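You operate a simulated robot arm through the tools that you are given. There is no shell and no other tool.

The job below is to be done with a simulated two-armed robot. You get a single attempt, and the scene is never put back.

JOB
The beige tape on the black fabric is lifting: roll it down to the end.
Fine: clamp both ends first, put the roller back, then lift both clamp bars again; the other strips stay.

It is judged by the outcome, as a careful person would: the job done as asked, and still so three seconds after it is handed in. It fails if anything else is knocked over, pushed out of place, dropped, spilled or broken.

ROBOT AND FRAMES
Two 7-joint arms with fingered hands on one trunk that stands fixed in place. Base frame: the origin is at the foot of the trunk, x ahead of it, y to its left, z up; the work surface is at about z = 862. Lengths are in mm, angles in rad, forces in N, time in s.
The left shoulder is at [80, 241, 1517], the right one opposite. With the tool pointing down near the work surface each hand reaches from about 300 to 960 mm from the base axis, measured 20 degrees to its own side. Payload 4.9 kg a hand.
Tool frame (each hand has its own): the origin (TCP) lies between the finger pads and is the grasp point; the fingertips stand 32 mm ahead of it; z points along the fingers, y is the line along which they close. Largest opening 200 mm; the body of the gripper starts 89 mm behind the TCP. The gripper is a hand of 4 fingers: y runs from the thumb to the fingers, the wrist lies at [0, 0, -267] in the tool frame, and closing takes about 1.5 s.
Orientation is told as [roll, pitch, yaw] about the base's x, y, z axes, in that order, counted from this pose: with the fingers straight down and closing along the base's y, the tool's x points along the base's -x, its y along +y and its z along -z.

CONTROLS
- The arms move only by the tool apply_moves. It takes "left_series", "right_series" or both (then of equal length, played together; a hand with none holds still); each is one flat list of numbers, 6 for each row, row after row: the shift along the base's x, y, z in mm, then the turn, a rotation vector about the base's x, y, z in rad. In form: [x, y, z, rx, ry, rz, x, y, z, rx, ry, rz, ...]. A call has 1 to 20 rows; each row shifts and turns the commanded pose from where the row before left it. "left_jaw" and "right_jaw" are, for a hand that has rows, the gripper command, from -1 (fully open) to 1 (shut), values between in proportion, set as the call begins (left out, the last holds). A row lasts 0.2 s, in which the tool goes at most 50 mm and 0.15 rad; a call with a longer step from one row to the next is refused whole, and so is a gripper value outside its range. Where a pose cannot be reached the arm comes as near as it can. A force on the tool above 90 N (or 10 N above the force at the start of the call, whichever is more), or a blocked arm, ends the call early, and 0.2 s more pass. The fingers move at their own pace (about 72 mm/s each) and stop on an object; they squeeze with about 26 N. The grip force told is the motor's: it shows also when the fingers shut on nothing. Time passes only in rows, and 0.2 s behind the last, so rows that do not move let the fingers close. It gives the time, the measured TCP pose, the force on the tool (base axes), the opening and the grip force at its end, in the units of the frame above (readings bear some noise), with the torque about the TCP (base axes, N m) and any sound that the robot's microphone picked up, and new pictures: "pictures" is both (left out), scene, wrist or none (wrist: the cameras of the hands that moved).
- Cameras (640 x 400 px; columns grow to the right, rows downward): "scene" is now at [113.4, 8.9, 1675.6]; the picture's right is [0.08, -1.00, -0.00], its down [-0.62, -0.05, -0.78] and it looks along [0.78, 0.06, -0.62] (base axes); focal length 273 px, centre (320, 200). "left" rides on the left gripper at [-69, -69, -116] in its tool frame; the picture's right is [0.71, -0.71, 0.00], its down [0.54, 0.54, -0.64] and it looks along [0.45, 0.45, 0.77] (tool axes); focal length 226 px, centre (320, 200). "right" rides on the right gripper at [69, -69, -116] in its tool frame; the picture's right is [0.71, 0.71, 0.00], its down [-0.54, 0.54, -0.64] and it looks along [-0.45, 0.45, 0.77] (tool axes); focal length 226 px, centre (320, 200). There is no depth. A picture from a camera that has moved, and an enlarged one, comes with that camera's place and axes in the base frame and with its lens. The place of the scene camera against the robot may be out by one fixed shift of up to 12 mm in any direction.
- slide_trunk(by): slides the trunk up (or, below 0, down) by that many mm; the arms and the scene camera ride with it, the base frame stays. It gives what a move gives, with no picture.
- set_fingers(finger1, finger2, finger3, thumb_bend, hand): sets how far each is bent, from 0 (flat) to 1 (curled in); at 0.3 the hand is open as for a grip, at 0.7 the pads meet at the TCP. One left out holds its place. A second passes; each finger stops where it meets its share of the squeeze, and holds until it gets a number again. A gripper value or a shape takes the hand back. It gives what a move gives, with no picture; readings hold the bend of each and the force on the fingers (four entries, about 0 where the hand has none), thumb and palm.
- set_grasp(shape, hand): the hand has 4 fingers and takes this shape, open, in about a second: jaw (thumb against the fingers, like two jaws); tri (thumb and two fingers); tip (a fingertip pinch); poke (one finger out to press); point (the index stretched); flat (the hand flat); cup (the hand cupped); fist (a fist). The gripper value then closes the fingers along that shape, each until it touches; the sizes above hold for jaw. It gives what a move gives, with no picture.
- aim_head(pan, tilt): turns the head with the scene camera to pan (to the left, within 1.501 rad either way) and tilt (down, from -0.506 to 1.204), counted from straight ahead of the robot. It gives what a move gives, and a new picture of the scene camera.
- zoom(camera, box): a new picture of the part [left, top, right, bottom] of that camera's present view, enlarged. No time passes.
- close_job(): hands the job in; it is judged then, once.

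Nothing tells you positions but the pictures and the camera data. Unless the task says otherwise, let go and move clear before handing in.

The tools are called after "Call:" by a JSON object that holds its "name" and its "arguments". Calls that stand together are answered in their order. apply_moves: Moves the arms, as the interface text tells. Its arguments: {"type":"object","properties":{"left_series":{"type":"array","items":{"type":"number"}},"left_jaw":{"type":"number"},"right_series":{"type":"array","items":{"type":"number"}},"right_jaw":{"type":"number"},"pictures":{"type":"string","enum":["both","scene","wrist","none"]}},"required":[]} The other tools are called the same way: slide_trunk (by) slides the trunk up or down; set_grasp (shape, hand) gives the hand a shape; set_fingers (finger1, finger2, finger3, thumb_bend, hand) moves the fingers one by one; aim_head (pan, tilt) turns the head that bears the scene camera; zoom (camera, box) takes an enlarged picture of a part of a camera's view; close_job () hands the job in.

At the start:

```text
time: 0.0
left_tcp_pos: [533.6, 246.2, 1517.4]
left_tcp_rot: [0.001, 0.0, 0.0]
left_force: [0.4, -0.1, 0.1]
left_moment: [-0.01, 0.0, 0.0]
left_opening: 199.7
left_grip_force: 0.1
left_shape: jaw
left_bend: [0.3, 0.3, 0.3, 0.3]
left_finger forces: [0.0, 0.1, 0.0, 0.0, 0.1, 0.0]
right_tcp_pos: [557.5, -181.4, 1481.8]
right_tcp_rot: [-0.001, 0.0, -0.003]
right_force: [-0.6, -0.2, 0.0]
right_moment: [-0.01, -0.01, 0.0]
right_opening: 199.9
right_grip_force: 0.0
right_shape: jaw
right_bend: [0.3, 0.3, 0.3, 0.3]
right_finger forces: [0.1, 0.0, 0.1, 0.0, 0.0, 0.0]
trunk travel left (down, up): [-425.0, 415.0]
head pan, tilt: [0.079, 0.668]
```

scene: 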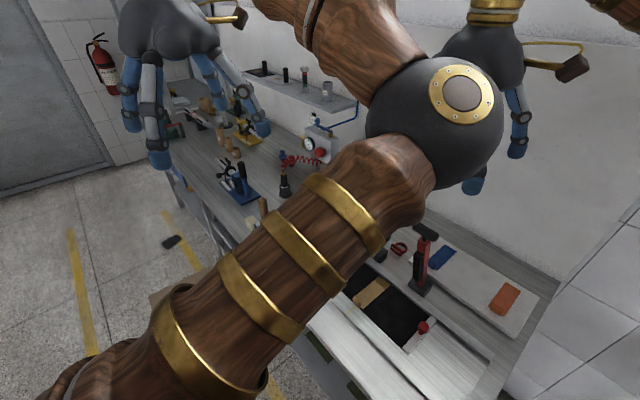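
right: 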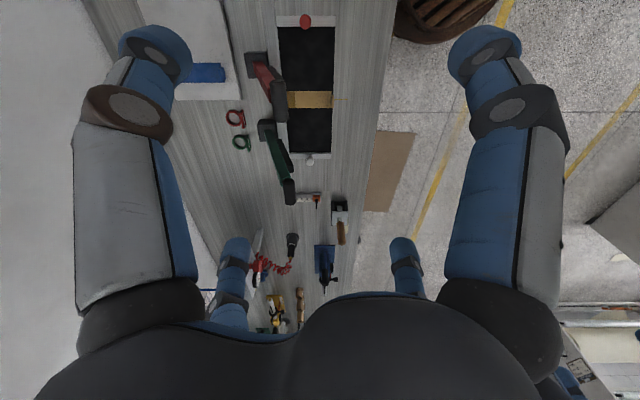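
left: 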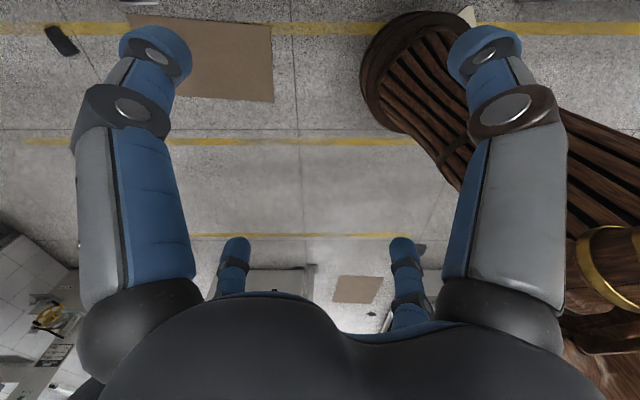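

I see a workbench with a black fabric panel carrying a beige tape strip, and red and green clamp handles beside it. The right arm blocks much of the scene view, so I'll take enlarged looks first.

Call:
{"name": "zoom", "arguments": {"camera": "right", "box": [200, 0, 400, 125]}}

Call:
{"name": "zoom", "arguments": {"camera": "right", "box": [200, 100, 400, 225]}}

Call:
{"name": "zoom", "arguments": {"camera": "scene", "box": [320, 200, 560, 350]}}

Call:
{"name": "zoom", "arguments": {"camera": "scene", "box": [160, 60, 400, 210]}}

```text
3.20 times, centred on (300, 62) of right
camera zoom: at [489.2, -251.6, 1597.8], right [-0.71, 0.71, 0.0], down [0.54, 0.54, 0.64], along [0.46, 0.45, -0.77], focal length 723 px, centre (384, 640)
```

zoom: 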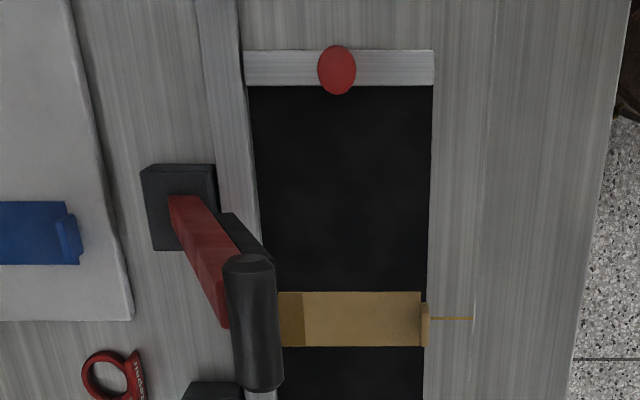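

```text
3.20 times, centred on (300, 162) of right
camera zoom: at [489.2, -251.6, 1597.8], right [-0.71, 0.71, 0.0], down [0.54, 0.54, 0.64], along [0.46, 0.45, -0.77], focal length 723 px, centre (384, 320)
```

zoom: 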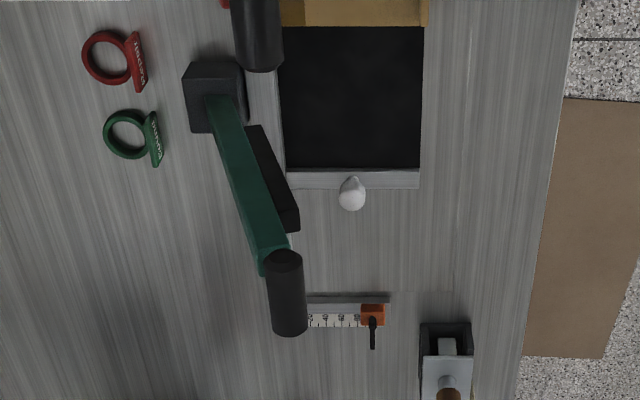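

```text
2.67 times, centred on (440, 275) of scene
camera zoom: at [113.4, 8.9, 1675.6], right [0.08, -1.0, 0.0], down [-0.62, -0.05, -0.78], along [0.78, 0.06, -0.62], focal length 728 px, centre (0, 0)
```

zoom: 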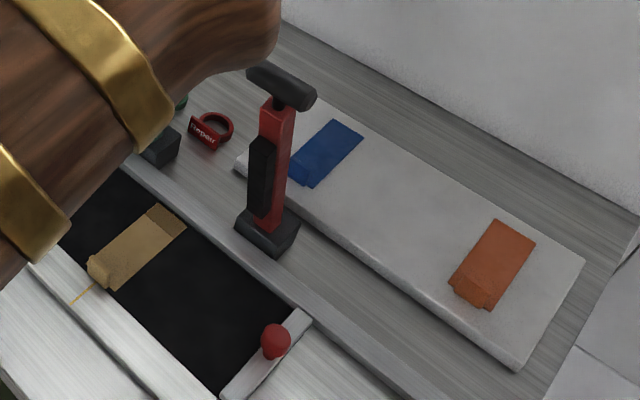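

```text
2.67 times, centred on (280, 135) of scene
camera zoom: at [113.4, 8.9, 1675.6], right [0.08, -1.0, 0.0], down [-0.62, -0.05, -0.78], along [0.78, 0.06, -0.62], focal length 728 px, centre (427, 373)
```

zoom: 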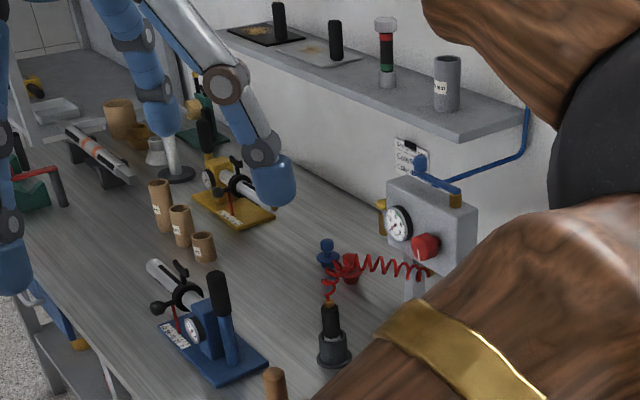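

The left arm's elbow is in front of the head camera. I'll swing the left hand outward so I can see the bench; the panel seems to lie around (660, -120), with the bench turned about 45°.

Call:
{"name": "apply_moves", "arguments": {"left_series": [-15, 35, 0, 0, 0, 0, -15, 35, 0, 0, 0, 0, -15, 35, 0, 0, 0, 0, -15, 35, 0, 0, 0, 0, -15, 35, 0, 0, 0, 0, -15, 35, 0, 0, 0, 0, -15, 35, 0, 0, 0, 0, -15, 35, 0, 0, 0, 0], "pictures": "both"}}

```text
time: 1.8
left_tcp_pos: [413.4, 530.0, 1516.0]
left_tcp_rot: [-0.004, 0.0, -0.004]
left_force: [-0.6, 0.4, 0.4]
left_moment: [-0.04, 0.01, -0.02]
left_opening: 199.7
left_grip_force: 0.1
left_shape: jaw
left_bend: [0.3, 0.3, 0.3, 0.3]
left_finger forces: [0.1, 0.0, 0.0, 0.0, 0.0, 0.1]
right_tcp_pos: [556.6, -179.6, 1482.8]
right_tcp_rot: [0.0, 0.0, -0.002]
right_force: [-0.6, 0.6, -0.3]
right_moment: [-0.06, -0.05, -0.01]
right_opening: 199.9
right_grip_force: 0.0
right_shape: jaw
right_bend: [0.3, 0.3, 0.3, 0.3]
right_finger forces: [0.1, 0.0, 0.0, 0.1, 0.1, 0.1]
trunk travel left (down, up): [-425.0, 415.0]
head pan, tilt: [0.079, 0.668]
camera scene: at [113.1, 12.4, 1675.6], right [0.08, -1.0, 0.0], down [-0.62, -0.05, -0.78], along [0.78, 0.06, -0.62], focal length 273 px, centre (320, 200)
camera left: at [480.4, 461.0, 1633.0], right [-0.71, -0.71, 0.0], down [-0.54, 0.54, 0.64], along [-0.45, 0.45, -0.77], focal length 226 px, centre (320, 200)
```

scene: 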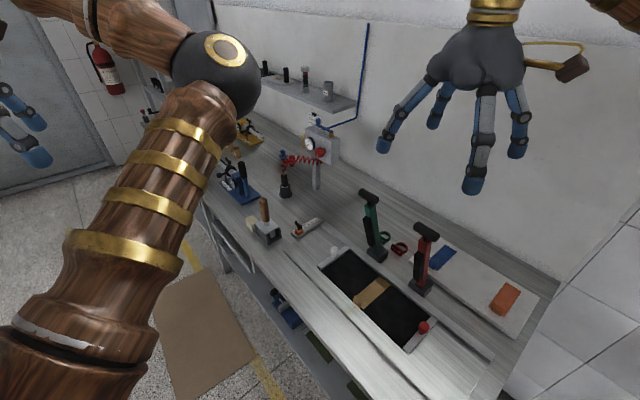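
left: 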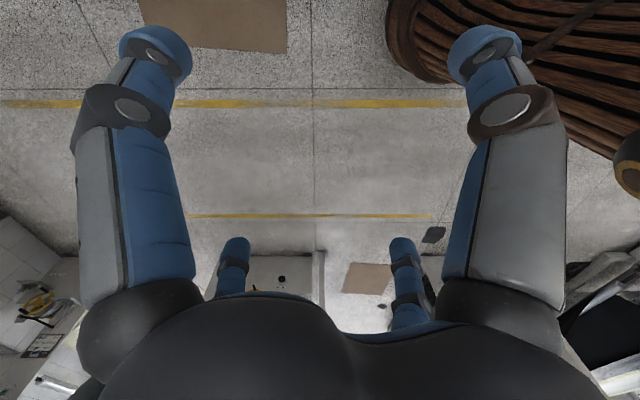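

Now the bench is visible: the recessed black panel with the tape, a green and a red upright press next to it, and a small holder with a wooden-handled tool. I'll enlarge those parts.

Call:
{"name": "zoom", "arguments": {"camera": "scene", "box": [300, 180, 460, 280]}}

Call:
{"name": "zoom", "arguments": {"camera": "scene", "box": [300, 240, 460, 360]}}

Call:
{"name": "zoom", "arguments": {"camera": "scene", "box": [200, 170, 360, 270]}}

Call:
{"name": "zoom", "arguments": {"camera": "scene", "box": [400, 220, 560, 320]}}

```text
4.00 times, centred on (380, 230) of scene
camera zoom: at [113.1, 12.4, 1675.6], right [0.08, -1.0, 0.0], down [-0.62, -0.05, -0.78], along [0.78, 0.06, -0.62], focal length 1091 px, centre (80, 80)
```

zoom: 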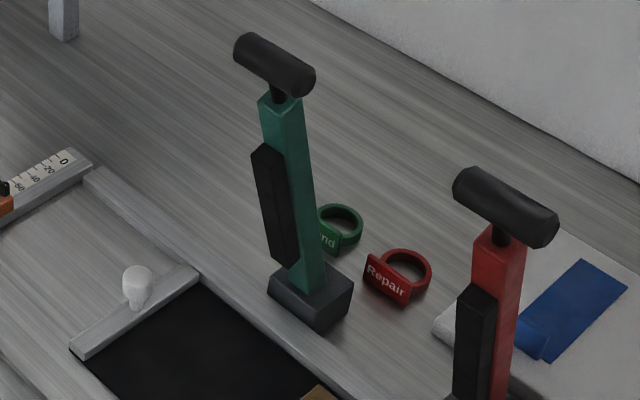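

```text
3.33 times, centred on (380, 300) of scene
camera zoom: at [113.1, 12.4, 1675.6], right [0.08, -1.0, 0.0], down [-0.62, -0.05, -0.78], along [0.78, 0.06, -0.62], focal length 909 px, centre (120, -133)
```

zoom: 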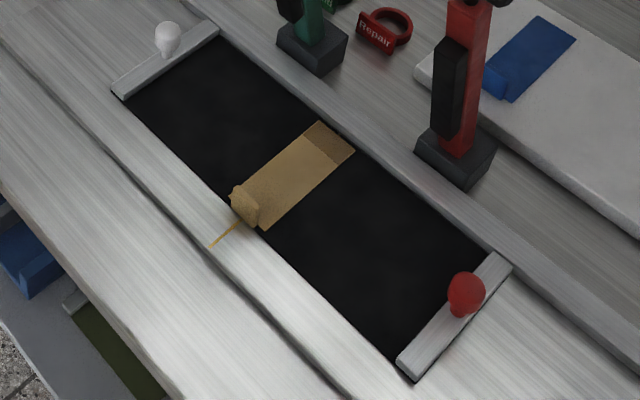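

```text
4.00 times, centred on (280, 220) of scene
camera zoom: at [113.1, 12.4, 1675.6], right [0.08, -1.0, 0.0], down [-0.62, -0.05, -0.78], along [0.78, 0.06, -0.62], focal length 1091 px, centre (480, 120)
```

zoom: 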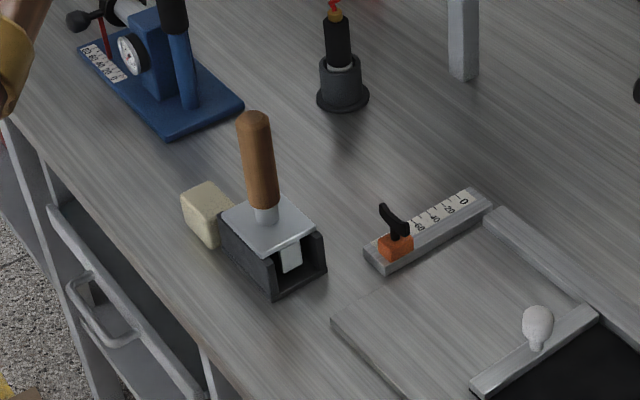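

```text
4.00 times, centred on (480, 270) of scene
camera zoom: at [113.1, 12.4, 1675.6], right [0.08, -1.0, 0.0], down [-0.62, -0.05, -0.78], along [0.78, 0.06, -0.62], focal length 1091 px, centre (-320, -80)
```

zoom: 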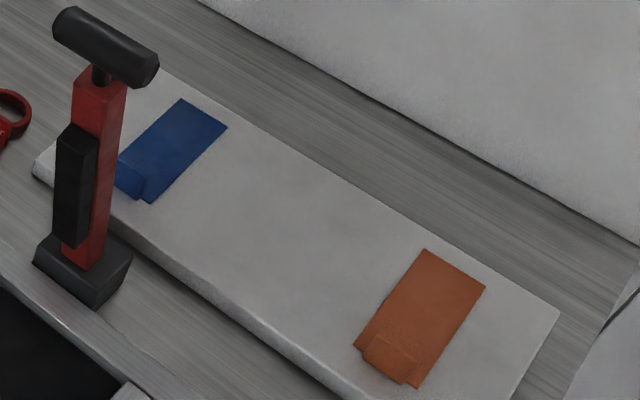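

I can zoom sharply, so I'll look closely at the clamp bars, tags, tape end, roller holder and scale.

Call:
{"name": "zoom", "arguments": {"camera": "scene", "box": [315, 240, 375, 278]}}

Call:
{"name": "zoom", "arguments": {"camera": "scene", "box": [390, 305, 454, 355]}}

Call:
{"name": "zoom", "arguments": {"camera": "scene", "box": [340, 270, 404, 310]}}

Call:
{"name": "zoom", "arguments": {"camera": "scene", "box": [240, 190, 304, 250]}}

Call:
{"name": "zoom", "arguments": {"camera": "right", "box": [215, 95, 265, 155]}}

Call:
{"name": "zoom", "arguments": {"camera": "right", "box": [270, 0, 350, 50]}}

Call:
{"name": "zoom", "arguments": {"camera": "right", "box": [270, 145, 360, 255]}}

```text
10.53 times, centred on (345, 259) of scene
camera zoom: at [113.1, 12.4, 1675.6], right [0.08, -1.0, 0.0], down [-0.62, -0.05, -0.78], along [0.78, 0.06, -0.62], focal length 2872 px, centre (57, -421)
```

zoom: 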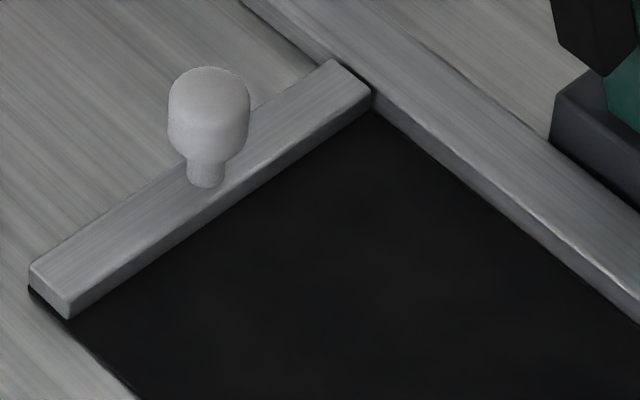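

```text
8.00 times, centred on (422, 330) of scene
camera zoom: at [113.1, 12.4, 1675.6], right [0.08, -1.0, 0.0], down [-0.62, -0.05, -0.78], along [0.78, 0.06, -0.62], focal length 2183 px, centre (-496, -840)
```

zoom: 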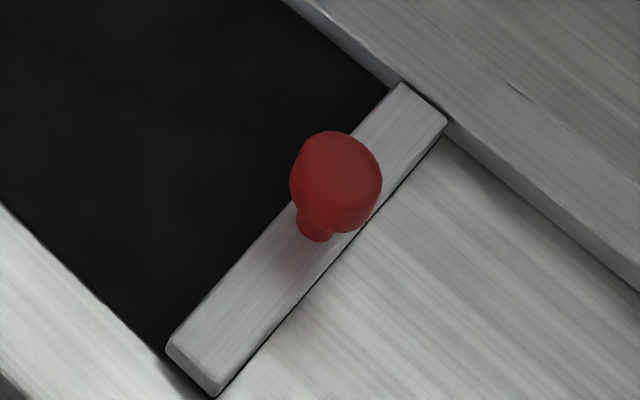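

```text
10.00 times, centred on (372, 290) of scene
camera zoom: at [113.1, 12.4, 1675.6], right [0.08, -1.0, 0.0], down [-0.62, -0.05, -0.78], along [0.78, 0.06, -0.62], focal length 2728 px, centre (-200, -700)
```

zoom: 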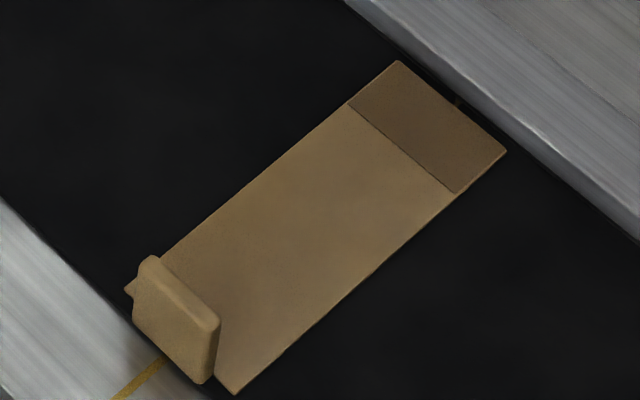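

```text
6.67 times, centred on (272, 220) of scene
camera zoom: at [113.1, 12.4, 1675.6], right [0.08, -1.0, 0.0], down [-0.62, -0.05, -0.78], along [0.78, 0.06, -0.62], focal length 1819 px, centre (640, 67)
```

zoom: 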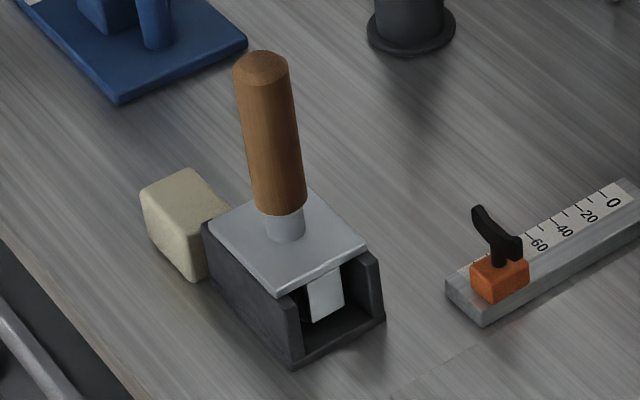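

```text
6.67 times, centred on (240, 125) of right
camera zoom: at [488.8, -248.3, 1598.5], right [-0.71, 0.71, 0.0], down [0.54, 0.54, 0.64], along [0.46, 0.45, -0.77], focal length 1507 px, centre (853, 700)
```

zoom: 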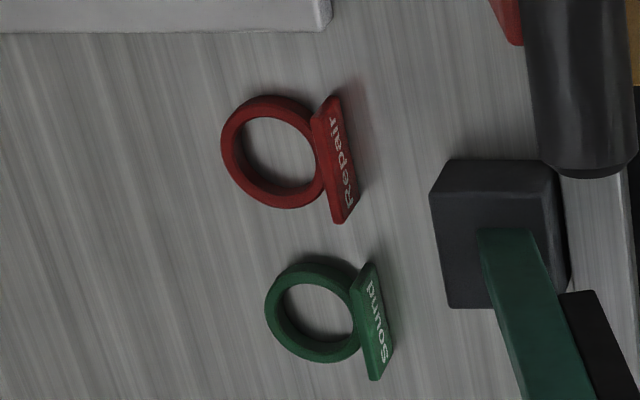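

```text
8.00 times, centred on (310, 25) of right
camera zoom: at [488.8, -248.3, 1598.5], right [-0.71, 0.71, 0.0], down [0.54, 0.54, 0.64], along [0.46, 0.45, -0.77], focal length 1808 px, centre (400, 1600)
```

zoom: 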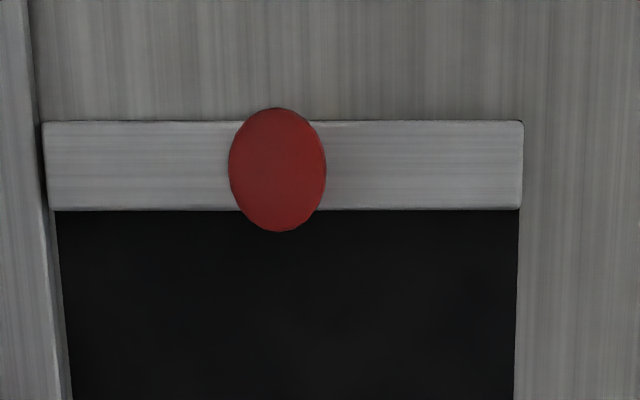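

```text
3.64 times, centred on (315, 200) of right
camera zoom: at [488.8, -248.3, 1598.5], right [-0.71, 0.71, 0.0], down [0.54, 0.54, 0.64], along [0.46, 0.45, -0.77], focal length 822 px, centre (338, 200)
```

zoom: 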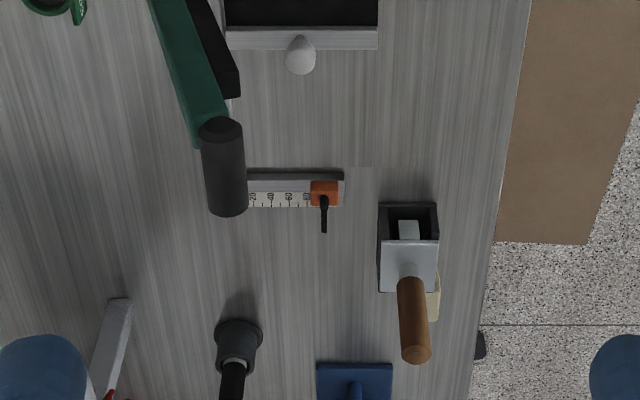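

The tags read "Sound" and "Repair" and look irrelevant. The end bars with knobs seem to rest on the fabric, while the green and red levers stand upright with a black bar facing the panel, so those are likely the open clamps. I'll look closer to make sure.

Call:
{"name": "zoom", "arguments": {"camera": "scene", "box": [350, 180, 414, 272]}}

Call:
{"name": "zoom", "arguments": {"camera": "scene", "box": [400, 215, 456, 305]}}

Call:
{"name": "zoom", "arguments": {"camera": "scene", "box": [270, 200, 480, 400]}}

Call:
{"name": "zoom", "arguments": {"camera": "scene", "box": [280, 205, 340, 245]}}

```text
4.35 times, centred on (382, 226) of scene
camera zoom: at [113.1, 12.4, 1675.6], right [0.08, -1.0, 0.0], down [-0.62, -0.05, -0.78], along [0.78, 0.06, -0.62], focal length 1186 px, centre (50, 87)
```

zoom: 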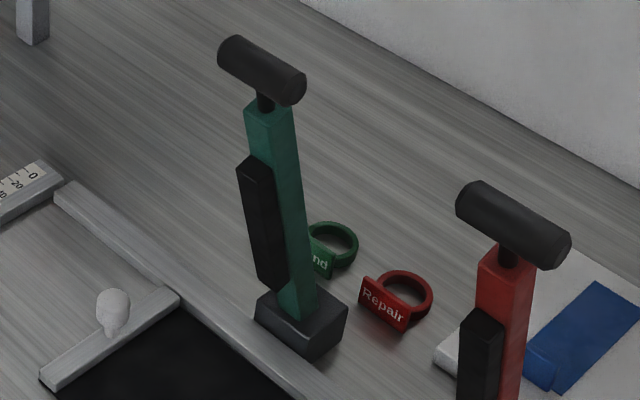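

```text
4.44 times, centred on (428, 260) of scene
camera zoom: at [113.1, 12.4, 1675.6], right [0.08, -1.0, 0.0], down [-0.62, -0.05, -0.78], along [0.78, 0.06, -0.62], focal length 1212 px, centre (-160, -67)
```

zoom: 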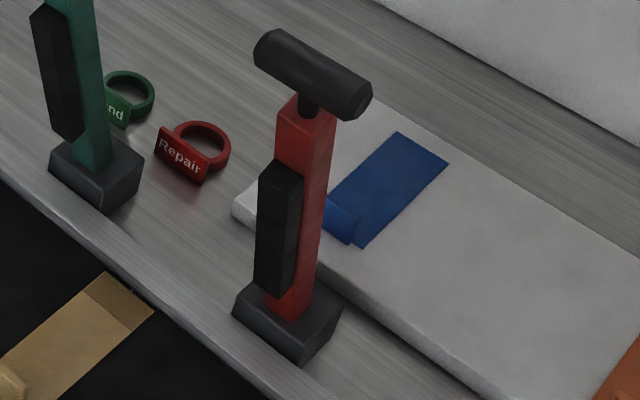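

```text
2.00 times, centred on (375, 300) of scene
camera zoom: at [113.1, 12.4, 1675.6], right [0.08, -1.0, 0.0], down [-0.62, -0.05, -0.78], along [0.78, 0.06, -0.62], focal length 546 px, centre (210, 0)
```

zoom: 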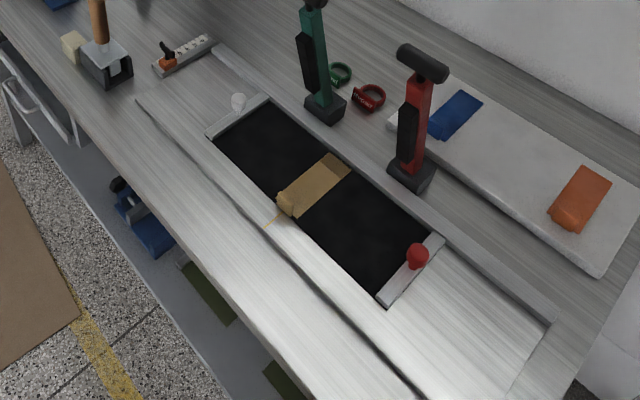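

```text
10.00 times, centred on (310, 225) of scene
camera zoom: at [113.1, 12.4, 1675.6], right [0.08, -1.0, 0.0], down [-0.62, -0.05, -0.78], along [0.78, 0.06, -0.62], focal length 2728 px, centre (420, -50)
```

zoom: 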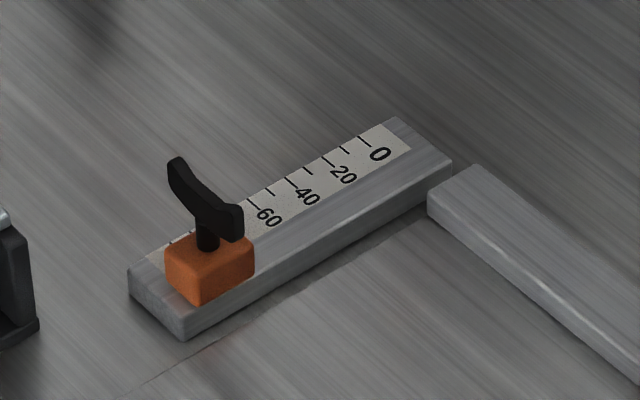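

I take the levers to be the hinged clamp bars (handles near (624,-219,1190) and (758,-82,1190)) and the wooden-handled tool near (910,277) to be the roller in its cradle. I'll bring the left hand over, turned 90°, to inspect the roller up close.

Call:
{"name": "apply_moves", "arguments": {"left_series": [24, -31.5, -10, 0, 0, -0.131, 24, -31.5, -10, 0, 0, -0.131, 24, -31.5, -10, 0, 0, -0.131, 24, -31.5, -10, 0, 0, -0.131, 24, -31.5, -10, 0, 0, -0.131, 24, -31.5, -10, 0, 0, -0.131, 24, -31.5, -10, 0, 0, -0.131, 24, -31.5, -10, 0, 0, -0.131, 24, -31.5, -10, 0, 0, -0.131, 24, -31.5, -10, 0, 0, -0.131, 24, -31.5, -10, 0, 0, -0.131, 24, -31.5, -10, 0, 0, -0.131], "pictures": "both"}}

```text
time: 4.4
left_tcp_pos: [701.7, 147.0, 1396.2]
left_tcp_rot: [-0.002, 0.0, -1.574]
left_force: [0.1, -0.5, 0.0]
left_moment: [0.01, -0.01, 0.01]
left_opening: 200.0
left_grip_force: 0.1
left_shape: jaw
left_bend: [0.3, 0.3, 0.3, 0.3]
left_finger forces: [0.0, 0.1, 0.1, 0.0, 0.1, 0.0]
right_tcp_pos: [558.5, -182.6, 1480.3]
right_tcp_rot: [0.002, -0.001, -0.002]
right_force: [0.3, -0.8, 0.1]
right_moment: [0.02, 0.03, 0.01]
right_opening: 199.9
right_grip_force: 0.1
right_shape: jaw
right_bend: [0.3, 0.3, 0.3, 0.3]
right_finger forces: [0.0, 0.1, 0.0, 0.1, 0.0, 0.1]
trunk travel left (down, up): [-425.0, 415.0]
head pan, tilt: [0.079, 0.668]
camera scene: at [114.5, 7.8, 1675.6], right [0.08, -1.0, 0.0], down [-0.62, -0.05, -0.78], along [0.78, 0.06, -0.62], focal length 273 px, centre (320, 200)
camera left: at [631.9, 76.7, 1513.2], right [-0.7, 0.71, 0.0], down [0.54, 0.54, 0.64], along [0.45, 0.45, -0.77], focal length 226 px, centre (320, 200)
```

scene: 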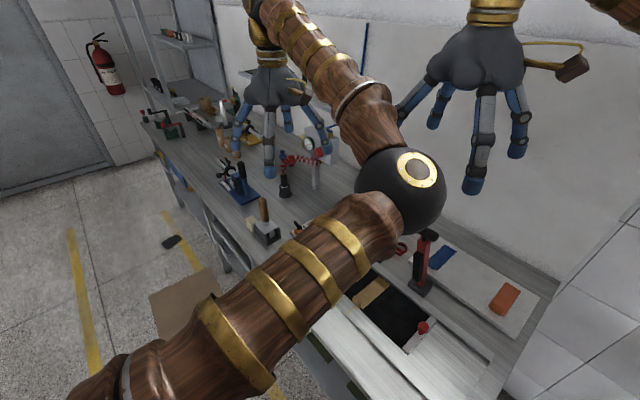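
left: 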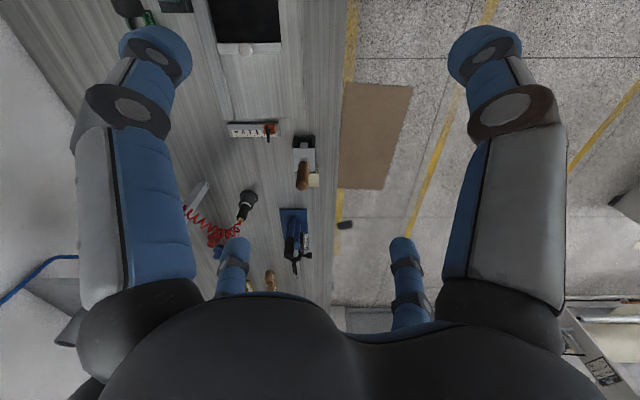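

Call:
{"name": "zoom", "arguments": {"camera": "left", "box": [270, 120, 350, 200]}}

Call:
{"name": "zoom", "arguments": {"camera": "left", "box": [190, 0, 310, 75]}}

Call:
{"name": "zoom", "arguments": {"camera": "right", "box": [200, 0, 380, 200]}}

```text
5.00 times, centred on (310, 160) of left
camera zoom: at [631.9, 76.7, 1513.2], right [-0.7, 0.71, 0.0], down [0.54, 0.54, 0.64], along [0.45, 0.45, -0.77], focal length 1130 px, centre (370, 400)
```

zoom: 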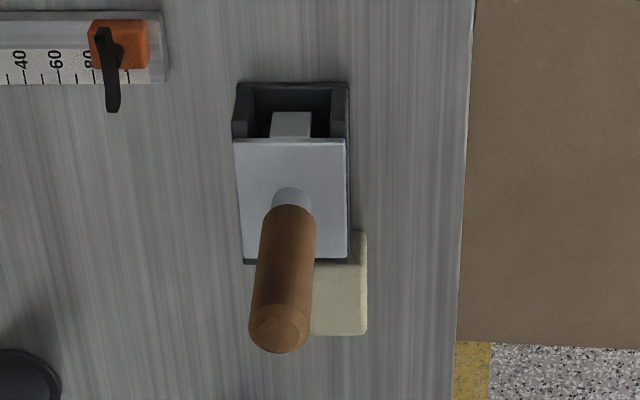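

```text
5.33 times, centred on (250, 38) of left
camera zoom: at [631.9, 76.7, 1513.2], right [-0.7, 0.71, 0.0], down [0.54, 0.54, 0.64], along [0.45, 0.45, -0.77], focal length 1206 px, centre (693, 1067)
```

zoom: 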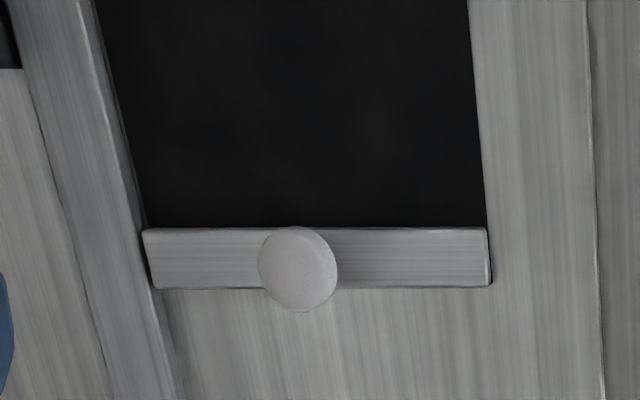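

```text
2.00 times, centred on (290, 100) of right
camera zoom: at [490.3, -252.6, 1597.2], right [-0.71, 0.71, 0.0], down [0.54, 0.54, 0.64], along [0.45, 0.45, -0.77], focal length 452 px, centre (380, 400)
```

zoom: 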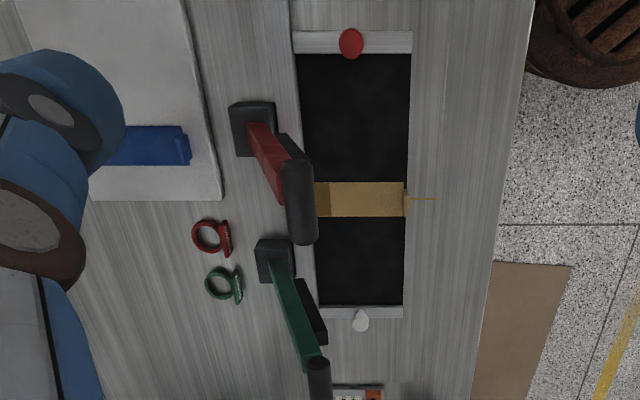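

The roller stands upright in a bench-aligned cradle, with its wooden handle near (899,278) from about z 945 to 1063, so I can carry it over without turning it. First I'll move the left hand back out of the way and make a right fist to push the clamp levers down.

Call:
{"name": "apply_moves", "arguments": {"left_series": [-24, 31.5, 10, 0, 0, 0.06, -24, 31.5, 10, 0, 0, 0.06, -24, 31.5, 10, 0, 0, 0.06, -24, 31.5, 10, 0, 0, 0.06, -24, 31.5, 10, 0, 0, 0.06, -24, 31.5, 10, 0, 0, 0.06, -24, 31.5, 10, 0, 0, 0.06, -24, 31.5, 10, 0, 0, 0.06, -24, 31.5, 10, 0, 0, 0.06, -24, 31.5, 10, 0, 0, 0.06, -24, 31.5, 10, 0, 0, 0.06, -24, 31.5, 10, 0, 0, 0.06], "pictures": "none"}}

Call:
{"name": "set_grasp", "arguments": {"hand": "right", "shape": "fist"}}

Call:
{"name": "aim_head", "arguments": {"pan": -0.15, "tilt": 0.7}}

```text
time: 7.0
left_tcp_pos: [412.2, 529.6, 1517.5]
left_tcp_rot: [-0.003, -0.001, -0.852]
left_force: [0.1, 0.0, -0.4]
left_moment: [-0.03, -0.03, 0.0]
left_opening: 199.9
left_grip_force: 0.0
left_shape: jaw
left_bend: [0.3, 0.3, 0.3, 0.3]
left_finger forces: [0.0, 0.0, 0.0, 0.1, 0.1, 0.0]
right_tcp_pos: [556.4, -180.0, 1482.9]
right_tcp_rot: [0.0, 0.0, -0.003]
right_force: [0.3, 0.8, 0.3]
right_moment: [-0.02, 0.0, 0.0]
right_opening: 199.8
right_grip_force: 0.0
right_shape: jaw
right_bend: [0.3, 0.3, 0.3, 0.3]
right_finger forces: [0.0, 0.1, 0.0, 0.0, 0.0, 0.0]
trunk travel left (down, up): [-425.0, 415.0]
head pan, tilt: [0.079, 0.668]
```

```text
time: 7.9
left_tcp_pos: [411.6, 526.6, 1517.6]
left_tcp_rot: [-0.002, 0.001, -0.85]
left_force: [-0.8, -0.1, 0.3]
left_moment: [-0.03, -0.02, 0.01]
left_opening: 199.8
left_grip_force: 0.0
left_shape: jaw
left_bend: [0.3, 0.3, 0.3, 0.3]
left_finger forces: [0.1, 0.1, 0.0, 0.0, 0.0, 0.0]
right_tcp_pos: [558.4, -183.2, 1480.2]
right_tcp_rot: [0.0, 0.0, -0.001]
right_force: [-0.2, 0.1, 0.0]
right_moment: [0.01, -0.03, -0.02]
right_opening: 0.1
right_grip_force: 0.0
right_shape: fist
right_bend: [1.0, 1.0, 1.0, 0.62]
right_finger forces: [0.1, 0.1, 0.0, 0.1, 0.0, 0.1]
trunk travel left (down, up): [-425.0, 415.0]
head pan, tilt: [0.079, 0.668]
```

```text
time: 8.7
left_tcp_pos: [412.8, 527.3, 1516.8]
left_tcp_rot: [-0.003, 0.0, -0.85]
left_force: [0.0, -0.7, -0.4]
left_moment: [0.0, -0.01, 0.02]
left_opening: 199.8
left_grip_force: 0.0
left_shape: jaw
left_bend: [0.3, 0.3, 0.3, 0.3]
left_finger forces: [0.0, 0.1, 0.0, 0.0, 0.0, 0.0]
right_tcp_pos: [557.9, -183.2, 1481.8]
right_tcp_rot: [0.0, 0.002, -0.002]
right_force: [-0.4, -0.5, -0.2]
right_moment: [-0.04, -0.01, -0.02]
right_opening: 0.0
right_grip_force: 0.0
right_shape: fist
right_bend: [1.0, 1.0, 1.0, 0.62]
right_finger forces: [0.0, 0.1, 0.1, 0.0, 0.0, 0.1]
trunk travel left (down, up): [-425.0, 415.0]
head pan, tilt: [-0.15, 0.7]
camera scene: at [111.7, -10.7, 1672.9], right [-0.15, -0.99, 0.0], down [-0.64, 0.1, -0.76], along [0.76, -0.11, -0.64], focal length 273 px, centre (320, 200)
```

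scene: 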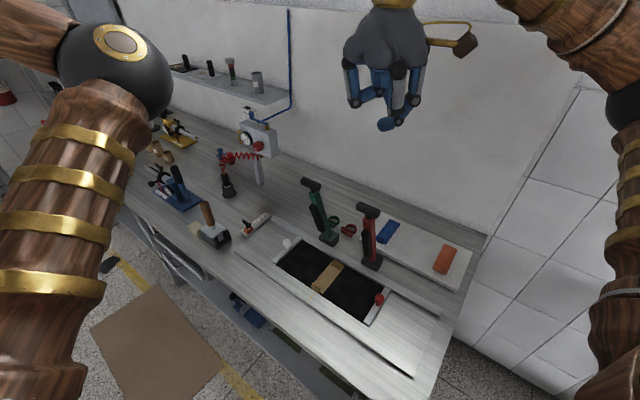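

Call:
{"name": "zoom", "arguments": {"camera": "scene", "box": [320, 0, 480, 140]}}

Call:
{"name": "zoom", "arguments": {"camera": "scene", "box": [200, 160, 500, 380]}}

Call:
{"name": "zoom", "arguments": {"camera": "right", "box": [0, 0, 640, 400]}}

```text
2.86 times, centred on (400, 70) of scene
camera zoom: at [111.7, -10.7, 1672.9], right [-0.15, -0.99, 0.0], down [-0.64, 0.1, -0.76], along [0.76, -0.11, -0.64], focal length 780 px, centre (91, 571)
```

zoom: 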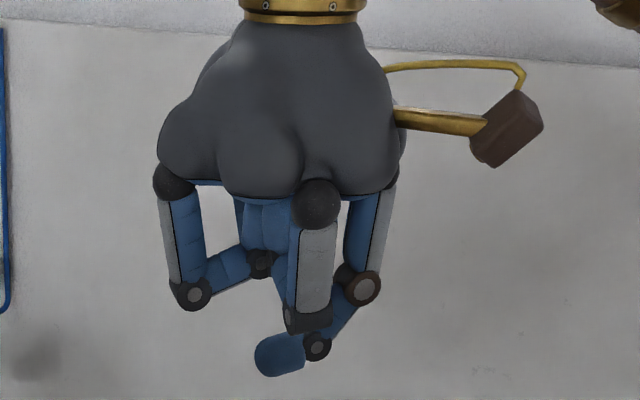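

```text
1.82 times, centred on (350, 270) of scene
camera zoom: at [111.7, -10.7, 1672.9], right [-0.15, -0.99, 0.0], down [-0.64, 0.1, -0.76], along [0.76, -0.11, -0.64], focal length 496 px, centre (266, 73)
```

zoom: 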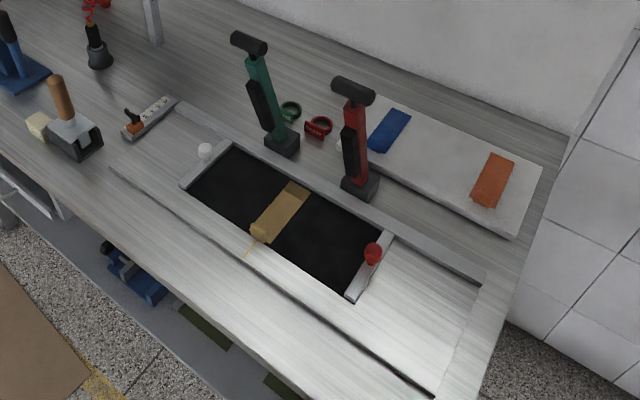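

```text
1.00 times, centred on (320, 200) of right (not enlarged: the box is as wide or as high as the picture)
camera zoom: at [489.3, -251.7, 1597.7], right [-0.71, 0.71, 0.0], down [0.54, 0.54, 0.64], along [0.46, 0.45, -0.77], focal length 226 px, centre (320, 200)
```

zoom: 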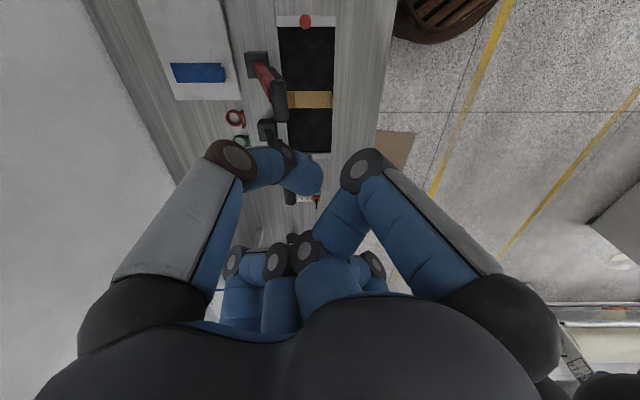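

The hand turns out to be a cross of four fingers (thumb at -y, the others at +y and ±x), so grip planning depends on the shapes. I'll test a few shapes in free air while the hand is high.

Call:
{"name": "set_grasp", "arguments": {"hand": "right", "shape": "tip"}}

Call:
{"name": "zoom", "arguments": {"camera": "scene", "box": [320, 0, 480, 140]}}

Call:
{"name": "zoom", "arguments": {"camera": "right", "box": [0, 0, 640, 400]}}

Call:
{"name": "set_grasp", "arguments": {"hand": "right", "shape": "flat"}}

Call:
{"name": "zoom", "arguments": {"camera": "scene", "box": [320, 0, 480, 140]}}

Call:
{"name": "zoom", "arguments": {"camera": "right", "box": [0, 0, 640, 400]}}

Call:
{"name": "set_grasp", "arguments": {"hand": "right", "shape": "poke"}}

Call:
{"name": "zoom", "arguments": {"camera": "scene", "box": [320, 0, 480, 140]}}

Call:
{"name": "zoom", "arguments": {"camera": "right", "box": [0, 0, 640, 400]}}

```text
time: 9.6
left_tcp_pos: [413.6, 526.3, 1517.7]
left_tcp_rot: [-0.003, 0.001, -0.852]
left_force: [0.8, -0.2, -0.6]
left_moment: [0.0, -0.03, 0.01]
left_opening: 199.7
left_grip_force: 0.1
left_shape: jaw
left_bend: [0.3, 0.3, 0.3, 0.3]
left_finger forces: [0.0, 0.1, 0.0, 0.1, 0.1, 0.1]
right_tcp_pos: [558.2, -181.4, 1481.7]
right_tcp_rot: [0.0, 0.002, -0.002]
right_force: [0.7, 0.2, 0.3]
right_moment: [-0.03, 0.02, 0.01]
right_opening: 200.2
right_grip_force: 0.2
right_shape: tip
right_bend: [0.16, 0.3, 0.16, 0.3]
right_finger forces: [0.1, 0.1, 0.0, 0.0, 0.0, 0.0]
trunk travel left (down, up): [-425.0, 415.0]
head pan, tilt: [-0.15, 0.7]
```

```text
2.86 times, centred on (400, 70) of scene
camera zoom: at [111.5, -10.3, 1673.0], right [-0.15, -0.99, 0.0], down [-0.64, 0.1, -0.76], along [0.76, -0.11, -0.64], focal length 780 px, centre (91, 571)
```

zoom: 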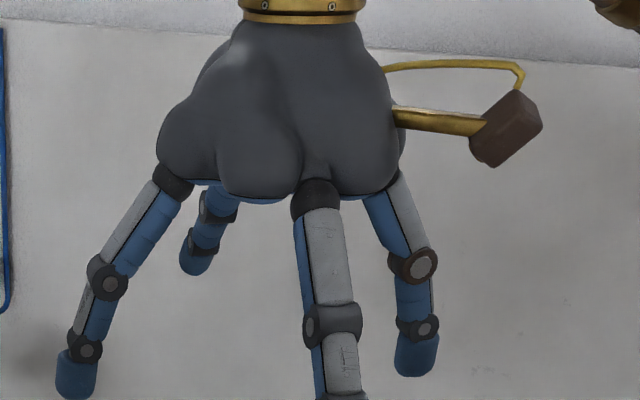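

```text
1.00 times, centred on (320, 200) of right (not enlarged: the box is as wide or as high as the picture)
camera zoom: at [489.1, -251.3, 1597.9], right [-0.71, 0.71, 0.0], down [0.54, 0.54, 0.64], along [0.46, 0.45, -0.77], focal length 226 px, centre (320, 200)
```

zoom: 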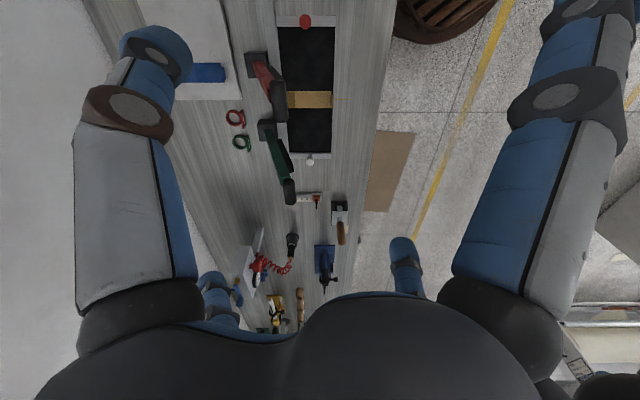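

```text
time: 10.4
left_tcp_pos: [412.2, 527.6, 1517.6]
left_tcp_rot: [-0.002, 0.0, -0.853]
left_force: [0.6, -0.5, -0.6]
left_moment: [0.02, -0.04, 0.01]
left_opening: 199.7
left_grip_force: 0.0
left_shape: jaw
left_bend: [0.3, 0.3, 0.3, 0.3]
left_finger forces: [0.0, 0.1, 0.0, 0.1, 0.1, 0.0]
right_tcp_pos: [556.9, -182.0, 1481.7]
right_tcp_rot: [0.0, 0.0, -0.001]
right_force: [0.2, -0.3, 0.7]
right_moment: [-0.04, 0.0, 0.01]
right_opening: 0.3
right_grip_force: 0.0
right_shape: flat
right_bend: [0.68, 0.67, 0.68, 0.76]
right_finger forces: [0.1, 0.1, 0.0, 0.1, 0.0, 0.1]
trunk travel left (down, up): [-425.0, 415.0]
head pan, tilt: [-0.15, 0.7]
```

```text
2.86 times, centred on (400, 70) of scene
camera zoom: at [111.6, -10.6, 1672.9], right [-0.15, -0.99, 0.0], down [-0.64, 0.1, -0.76], along [0.76, -0.11, -0.64], focal length 780 px, centre (91, 571)
```

zoom: 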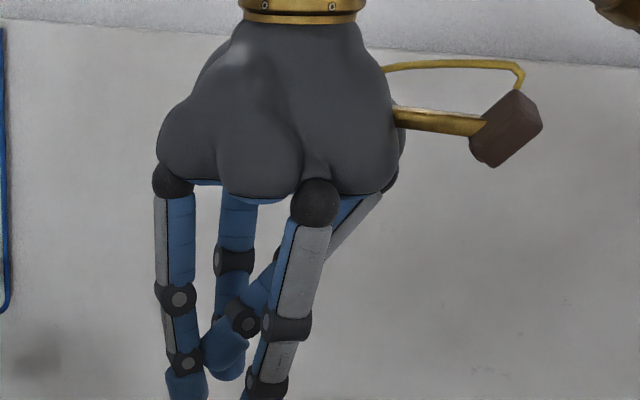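

```text
1.00 times, centred on (320, 200) of right (not enlarged: the box is as wide or as high as the picture)
camera zoom: at [489.2, -251.5, 1597.8], right [-0.71, 0.71, 0.0], down [0.54, 0.54, 0.64], along [0.46, 0.45, -0.77], focal length 226 px, centre (320, 200)
```

zoom: 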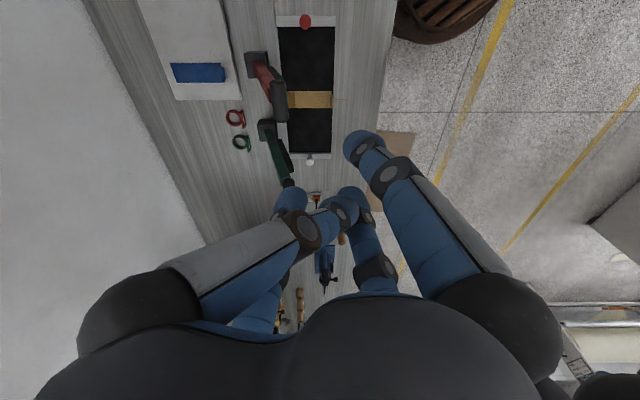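

```text
time: 11.3
left_tcp_pos: [413.1, 527.0, 1517.5]
left_tcp_rot: [-0.003, 0.001, -0.852]
left_force: [0.1, 0.1, 0.2]
left_moment: [0.0, 0.01, 0.01]
left_opening: 200.0
left_grip_force: 0.0
left_shape: jaw
left_bend: [0.3, 0.3, 0.3, 0.3]
left_finger forces: [0.0, 0.0, 0.0, 0.1, 0.0, 0.1]
right_tcp_pos: [558.9, -182.6, 1481.4]
right_tcp_rot: [0.001, -0.001, -0.001]
right_force: [0.3, 0.1, 0.2]
right_moment: [0.02, 0.01, -0.05]
right_opening: 0.1
right_grip_force: 0.0
right_shape: poke
right_bend: [1.0, 1.0, 1.0, 0.81]
right_finger forces: [0.0, 0.0, 0.0, 0.0, 0.0, 0.0]
trunk travel left (down, up): [-425.0, 415.0]
head pan, tilt: [-0.15, 0.7]
```

```text
2.86 times, centred on (400, 70) of scene
camera zoom: at [111.6, -10.4, 1672.9], right [-0.15, -0.99, 0.0], down [-0.64, 0.1, -0.76], along [0.76, -0.11, -0.64], focal length 780 px, centre (91, 571)
```

zoom: 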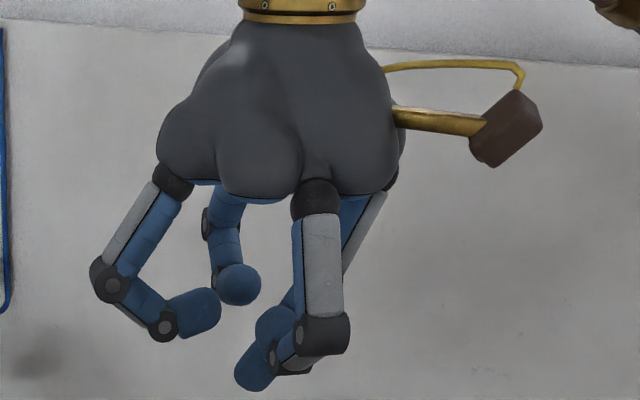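

```text
1.00 times, centred on (320, 200) of right (not enlarged: the box is as wide or as high as the picture)
camera zoom: at [489.2, -251.4, 1597.8], right [-0.71, 0.71, 0.0], down [0.54, 0.54, 0.64], along [0.46, 0.45, -0.77], focal length 226 px, centre (320, 200)
```

zoom: 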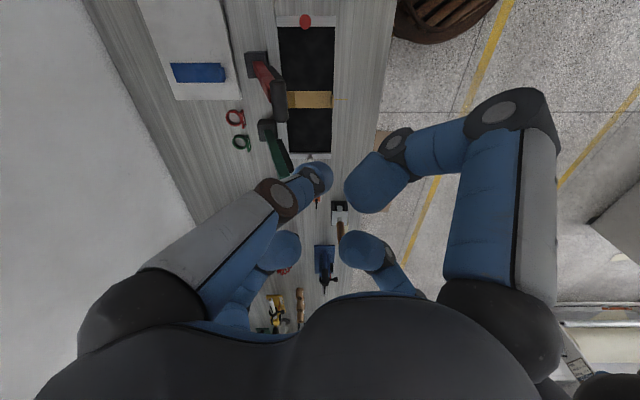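

Useful: "tip" pinches with thumb and finger 2 while fingers 1 and 3 splay out. I plan to pinch each T-handle by its two end faces (hand yaw −45°, pointing down) so the lever can pivot freely in the grip. Splaying fingers 1/3 flat and moving above the red handle to refine its position.

Call:
{"name": "set_fingers", "arguments": {"hand": "right", "finger1": 0, "finger2": 0.3, "finger3": 0, "thumb_bend": 0.3}}

Call:
{"name": "apply_moves", "arguments": {"right_series": [8.25, -4.6, -15, 0, 0, -0.098, 8.25, -4.6, -15, 0, 0, -0.098, 8.25, -4.6, -15, 0, 0, -0.098, 8.25, -4.6, -15, 0, 0, -0.098, 8.25, -4.6, -15, 0, 0, -0.098, 8.25, -4.6, -15, 0, 0, -0.098, 8.25, -4.6, -15, 0, 0, -0.098, 8.25, -4.6, -15, 0, 0, -0.099], "pictures": "both"}}

```text
time: 12.3
left_tcp_pos: [412.2, 527.3, 1518.2]
left_tcp_rot: [-0.002, -0.001, -0.852]
left_force: [0.2, -0.8, 0.3]
left_moment: [-0.02, 0.01, -0.03]
left_opening: 199.8
left_grip_force: 0.0
left_shape: jaw
left_bend: [0.3, 0.3, 0.3, 0.3]
left_finger forces: [0.1, 0.2, 0.0, 0.0, 0.0, 0.1]
right_tcp_pos: [557.9, -181.9, 1481.6]
right_tcp_rot: [-0.001, 0.0, -0.001]
right_force: [0.1, -0.5, -0.2]
right_moment: [0.02, -0.01, 0.0]
right_opening: 163.6
right_grip_force: 0.1
right_shape: fingers
right_bend: [0.01, 0.3, 0.01, 0.3]
right_finger forces: [0.0, 0.0, 0.1, 0.0, 0.0, 0.0]
trunk travel left (down, up): [-425.0, 415.0]
head pan, tilt: [-0.15, 0.7]
```

```text
time: 14.2
left_tcp_pos: [412.8, 526.2, 1517.9]
left_tcp_rot: [0.0, 0.0, -0.852]
left_force: [-0.3, -0.3, 0.8]
left_moment: [-0.01, 0.04, 0.0]
left_opening: 199.9
left_grip_force: 0.1
left_shape: jaw
left_bend: [0.3, 0.3, 0.3, 0.3]
left_finger forces: [0.0, 0.0, 0.1, 0.1, 0.1, 0.0]
right_tcp_pos: [624.2, -218.2, 1362.2]
right_tcp_rot: [-0.001, 0.002, -0.788]
right_force: [-0.3, 0.0, -0.1]
right_moment: [0.02, 0.0, 0.02]
right_opening: 163.8
right_grip_force: 0.1
right_shape: fingers
right_bend: [0.01, 0.3, 0.01, 0.3]
right_finger forces: [0.0, 0.0, 0.1, 0.0, 0.0, 0.0]
trunk travel left (down, up): [-425.0, 415.0]
head pan, tilt: [-0.15, 0.7]
camera scene: at [112.4, -11.0, 1672.9], right [-0.15, -0.99, 0.0], down [-0.64, 0.1, -0.76], along [0.76, -0.11, -0.64], focal length 273 px, centre (320, 200)
camera right: at [527.1, -219.7, 1476.9], right [0.0, 1.0, 0.0], down [0.77, 0.0, 0.64], along [0.64, 0.0, -0.77], focal length 226 px, centre (320, 200)
```

scene: 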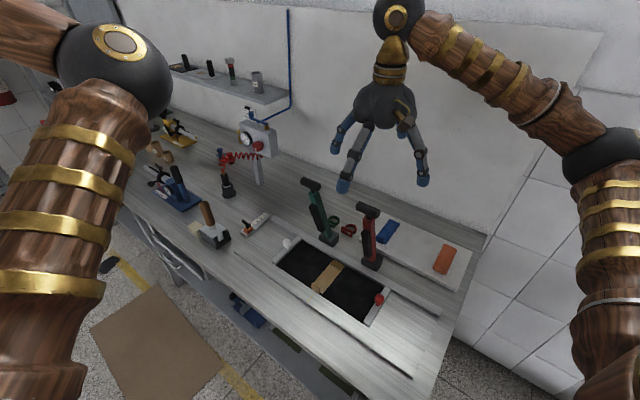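
right: 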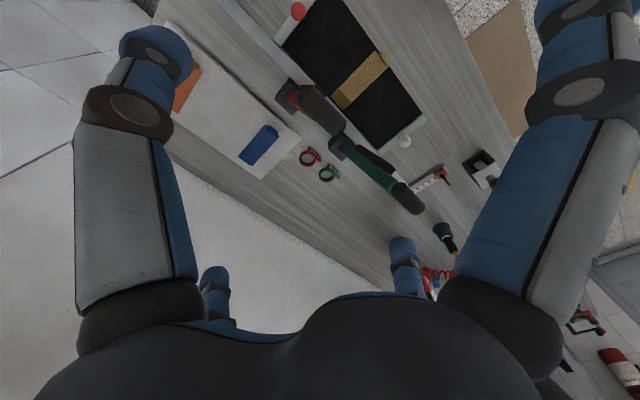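

Call:
{"name": "zoom", "arguments": {"camera": "right", "box": [260, 60, 440, 220]}}

Call:
{"name": "zoom", "arguments": {"camera": "scene", "box": [320, 80, 440, 200]}}

Call:
{"name": "zoom", "arguments": {"camera": "scene", "box": [290, 170, 410, 280]}}

```text
2.50 times, centred on (350, 140) of right
camera zoom: at [527.1, -219.7, 1476.9], right [0.0, 1.0, 0.0], down [0.77, 0.0, 0.64], along [0.64, 0.0, -0.77], focal length 565 px, centre (245, 350)
```

zoom: 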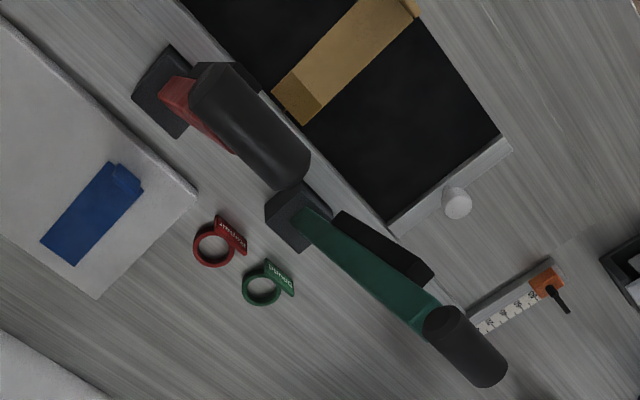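

```text
3.33 times, centred on (380, 140) of scene
camera zoom: at [112.4, -11.0, 1672.9], right [-0.15, -0.99, 0.0], down [-0.64, 0.1, -0.76], along [0.76, -0.11, -0.64], focal length 909 px, centre (120, 400)
```

zoom: 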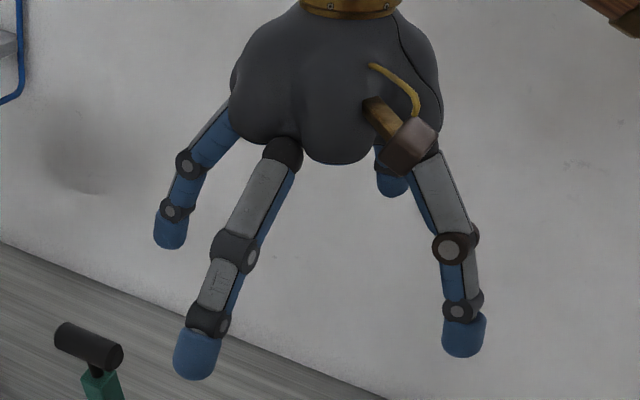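

```text
3.64 times, centred on (350, 225) of scene
camera zoom: at [112.4, -11.0, 1672.9], right [-0.15, -0.99, 0.0], down [-0.64, 0.1, -0.76], along [0.76, -0.11, -0.64], focal length 992 px, centre (211, 109)
```

zoom: 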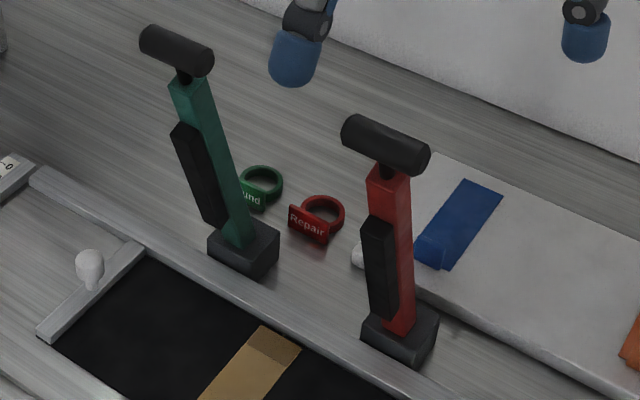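

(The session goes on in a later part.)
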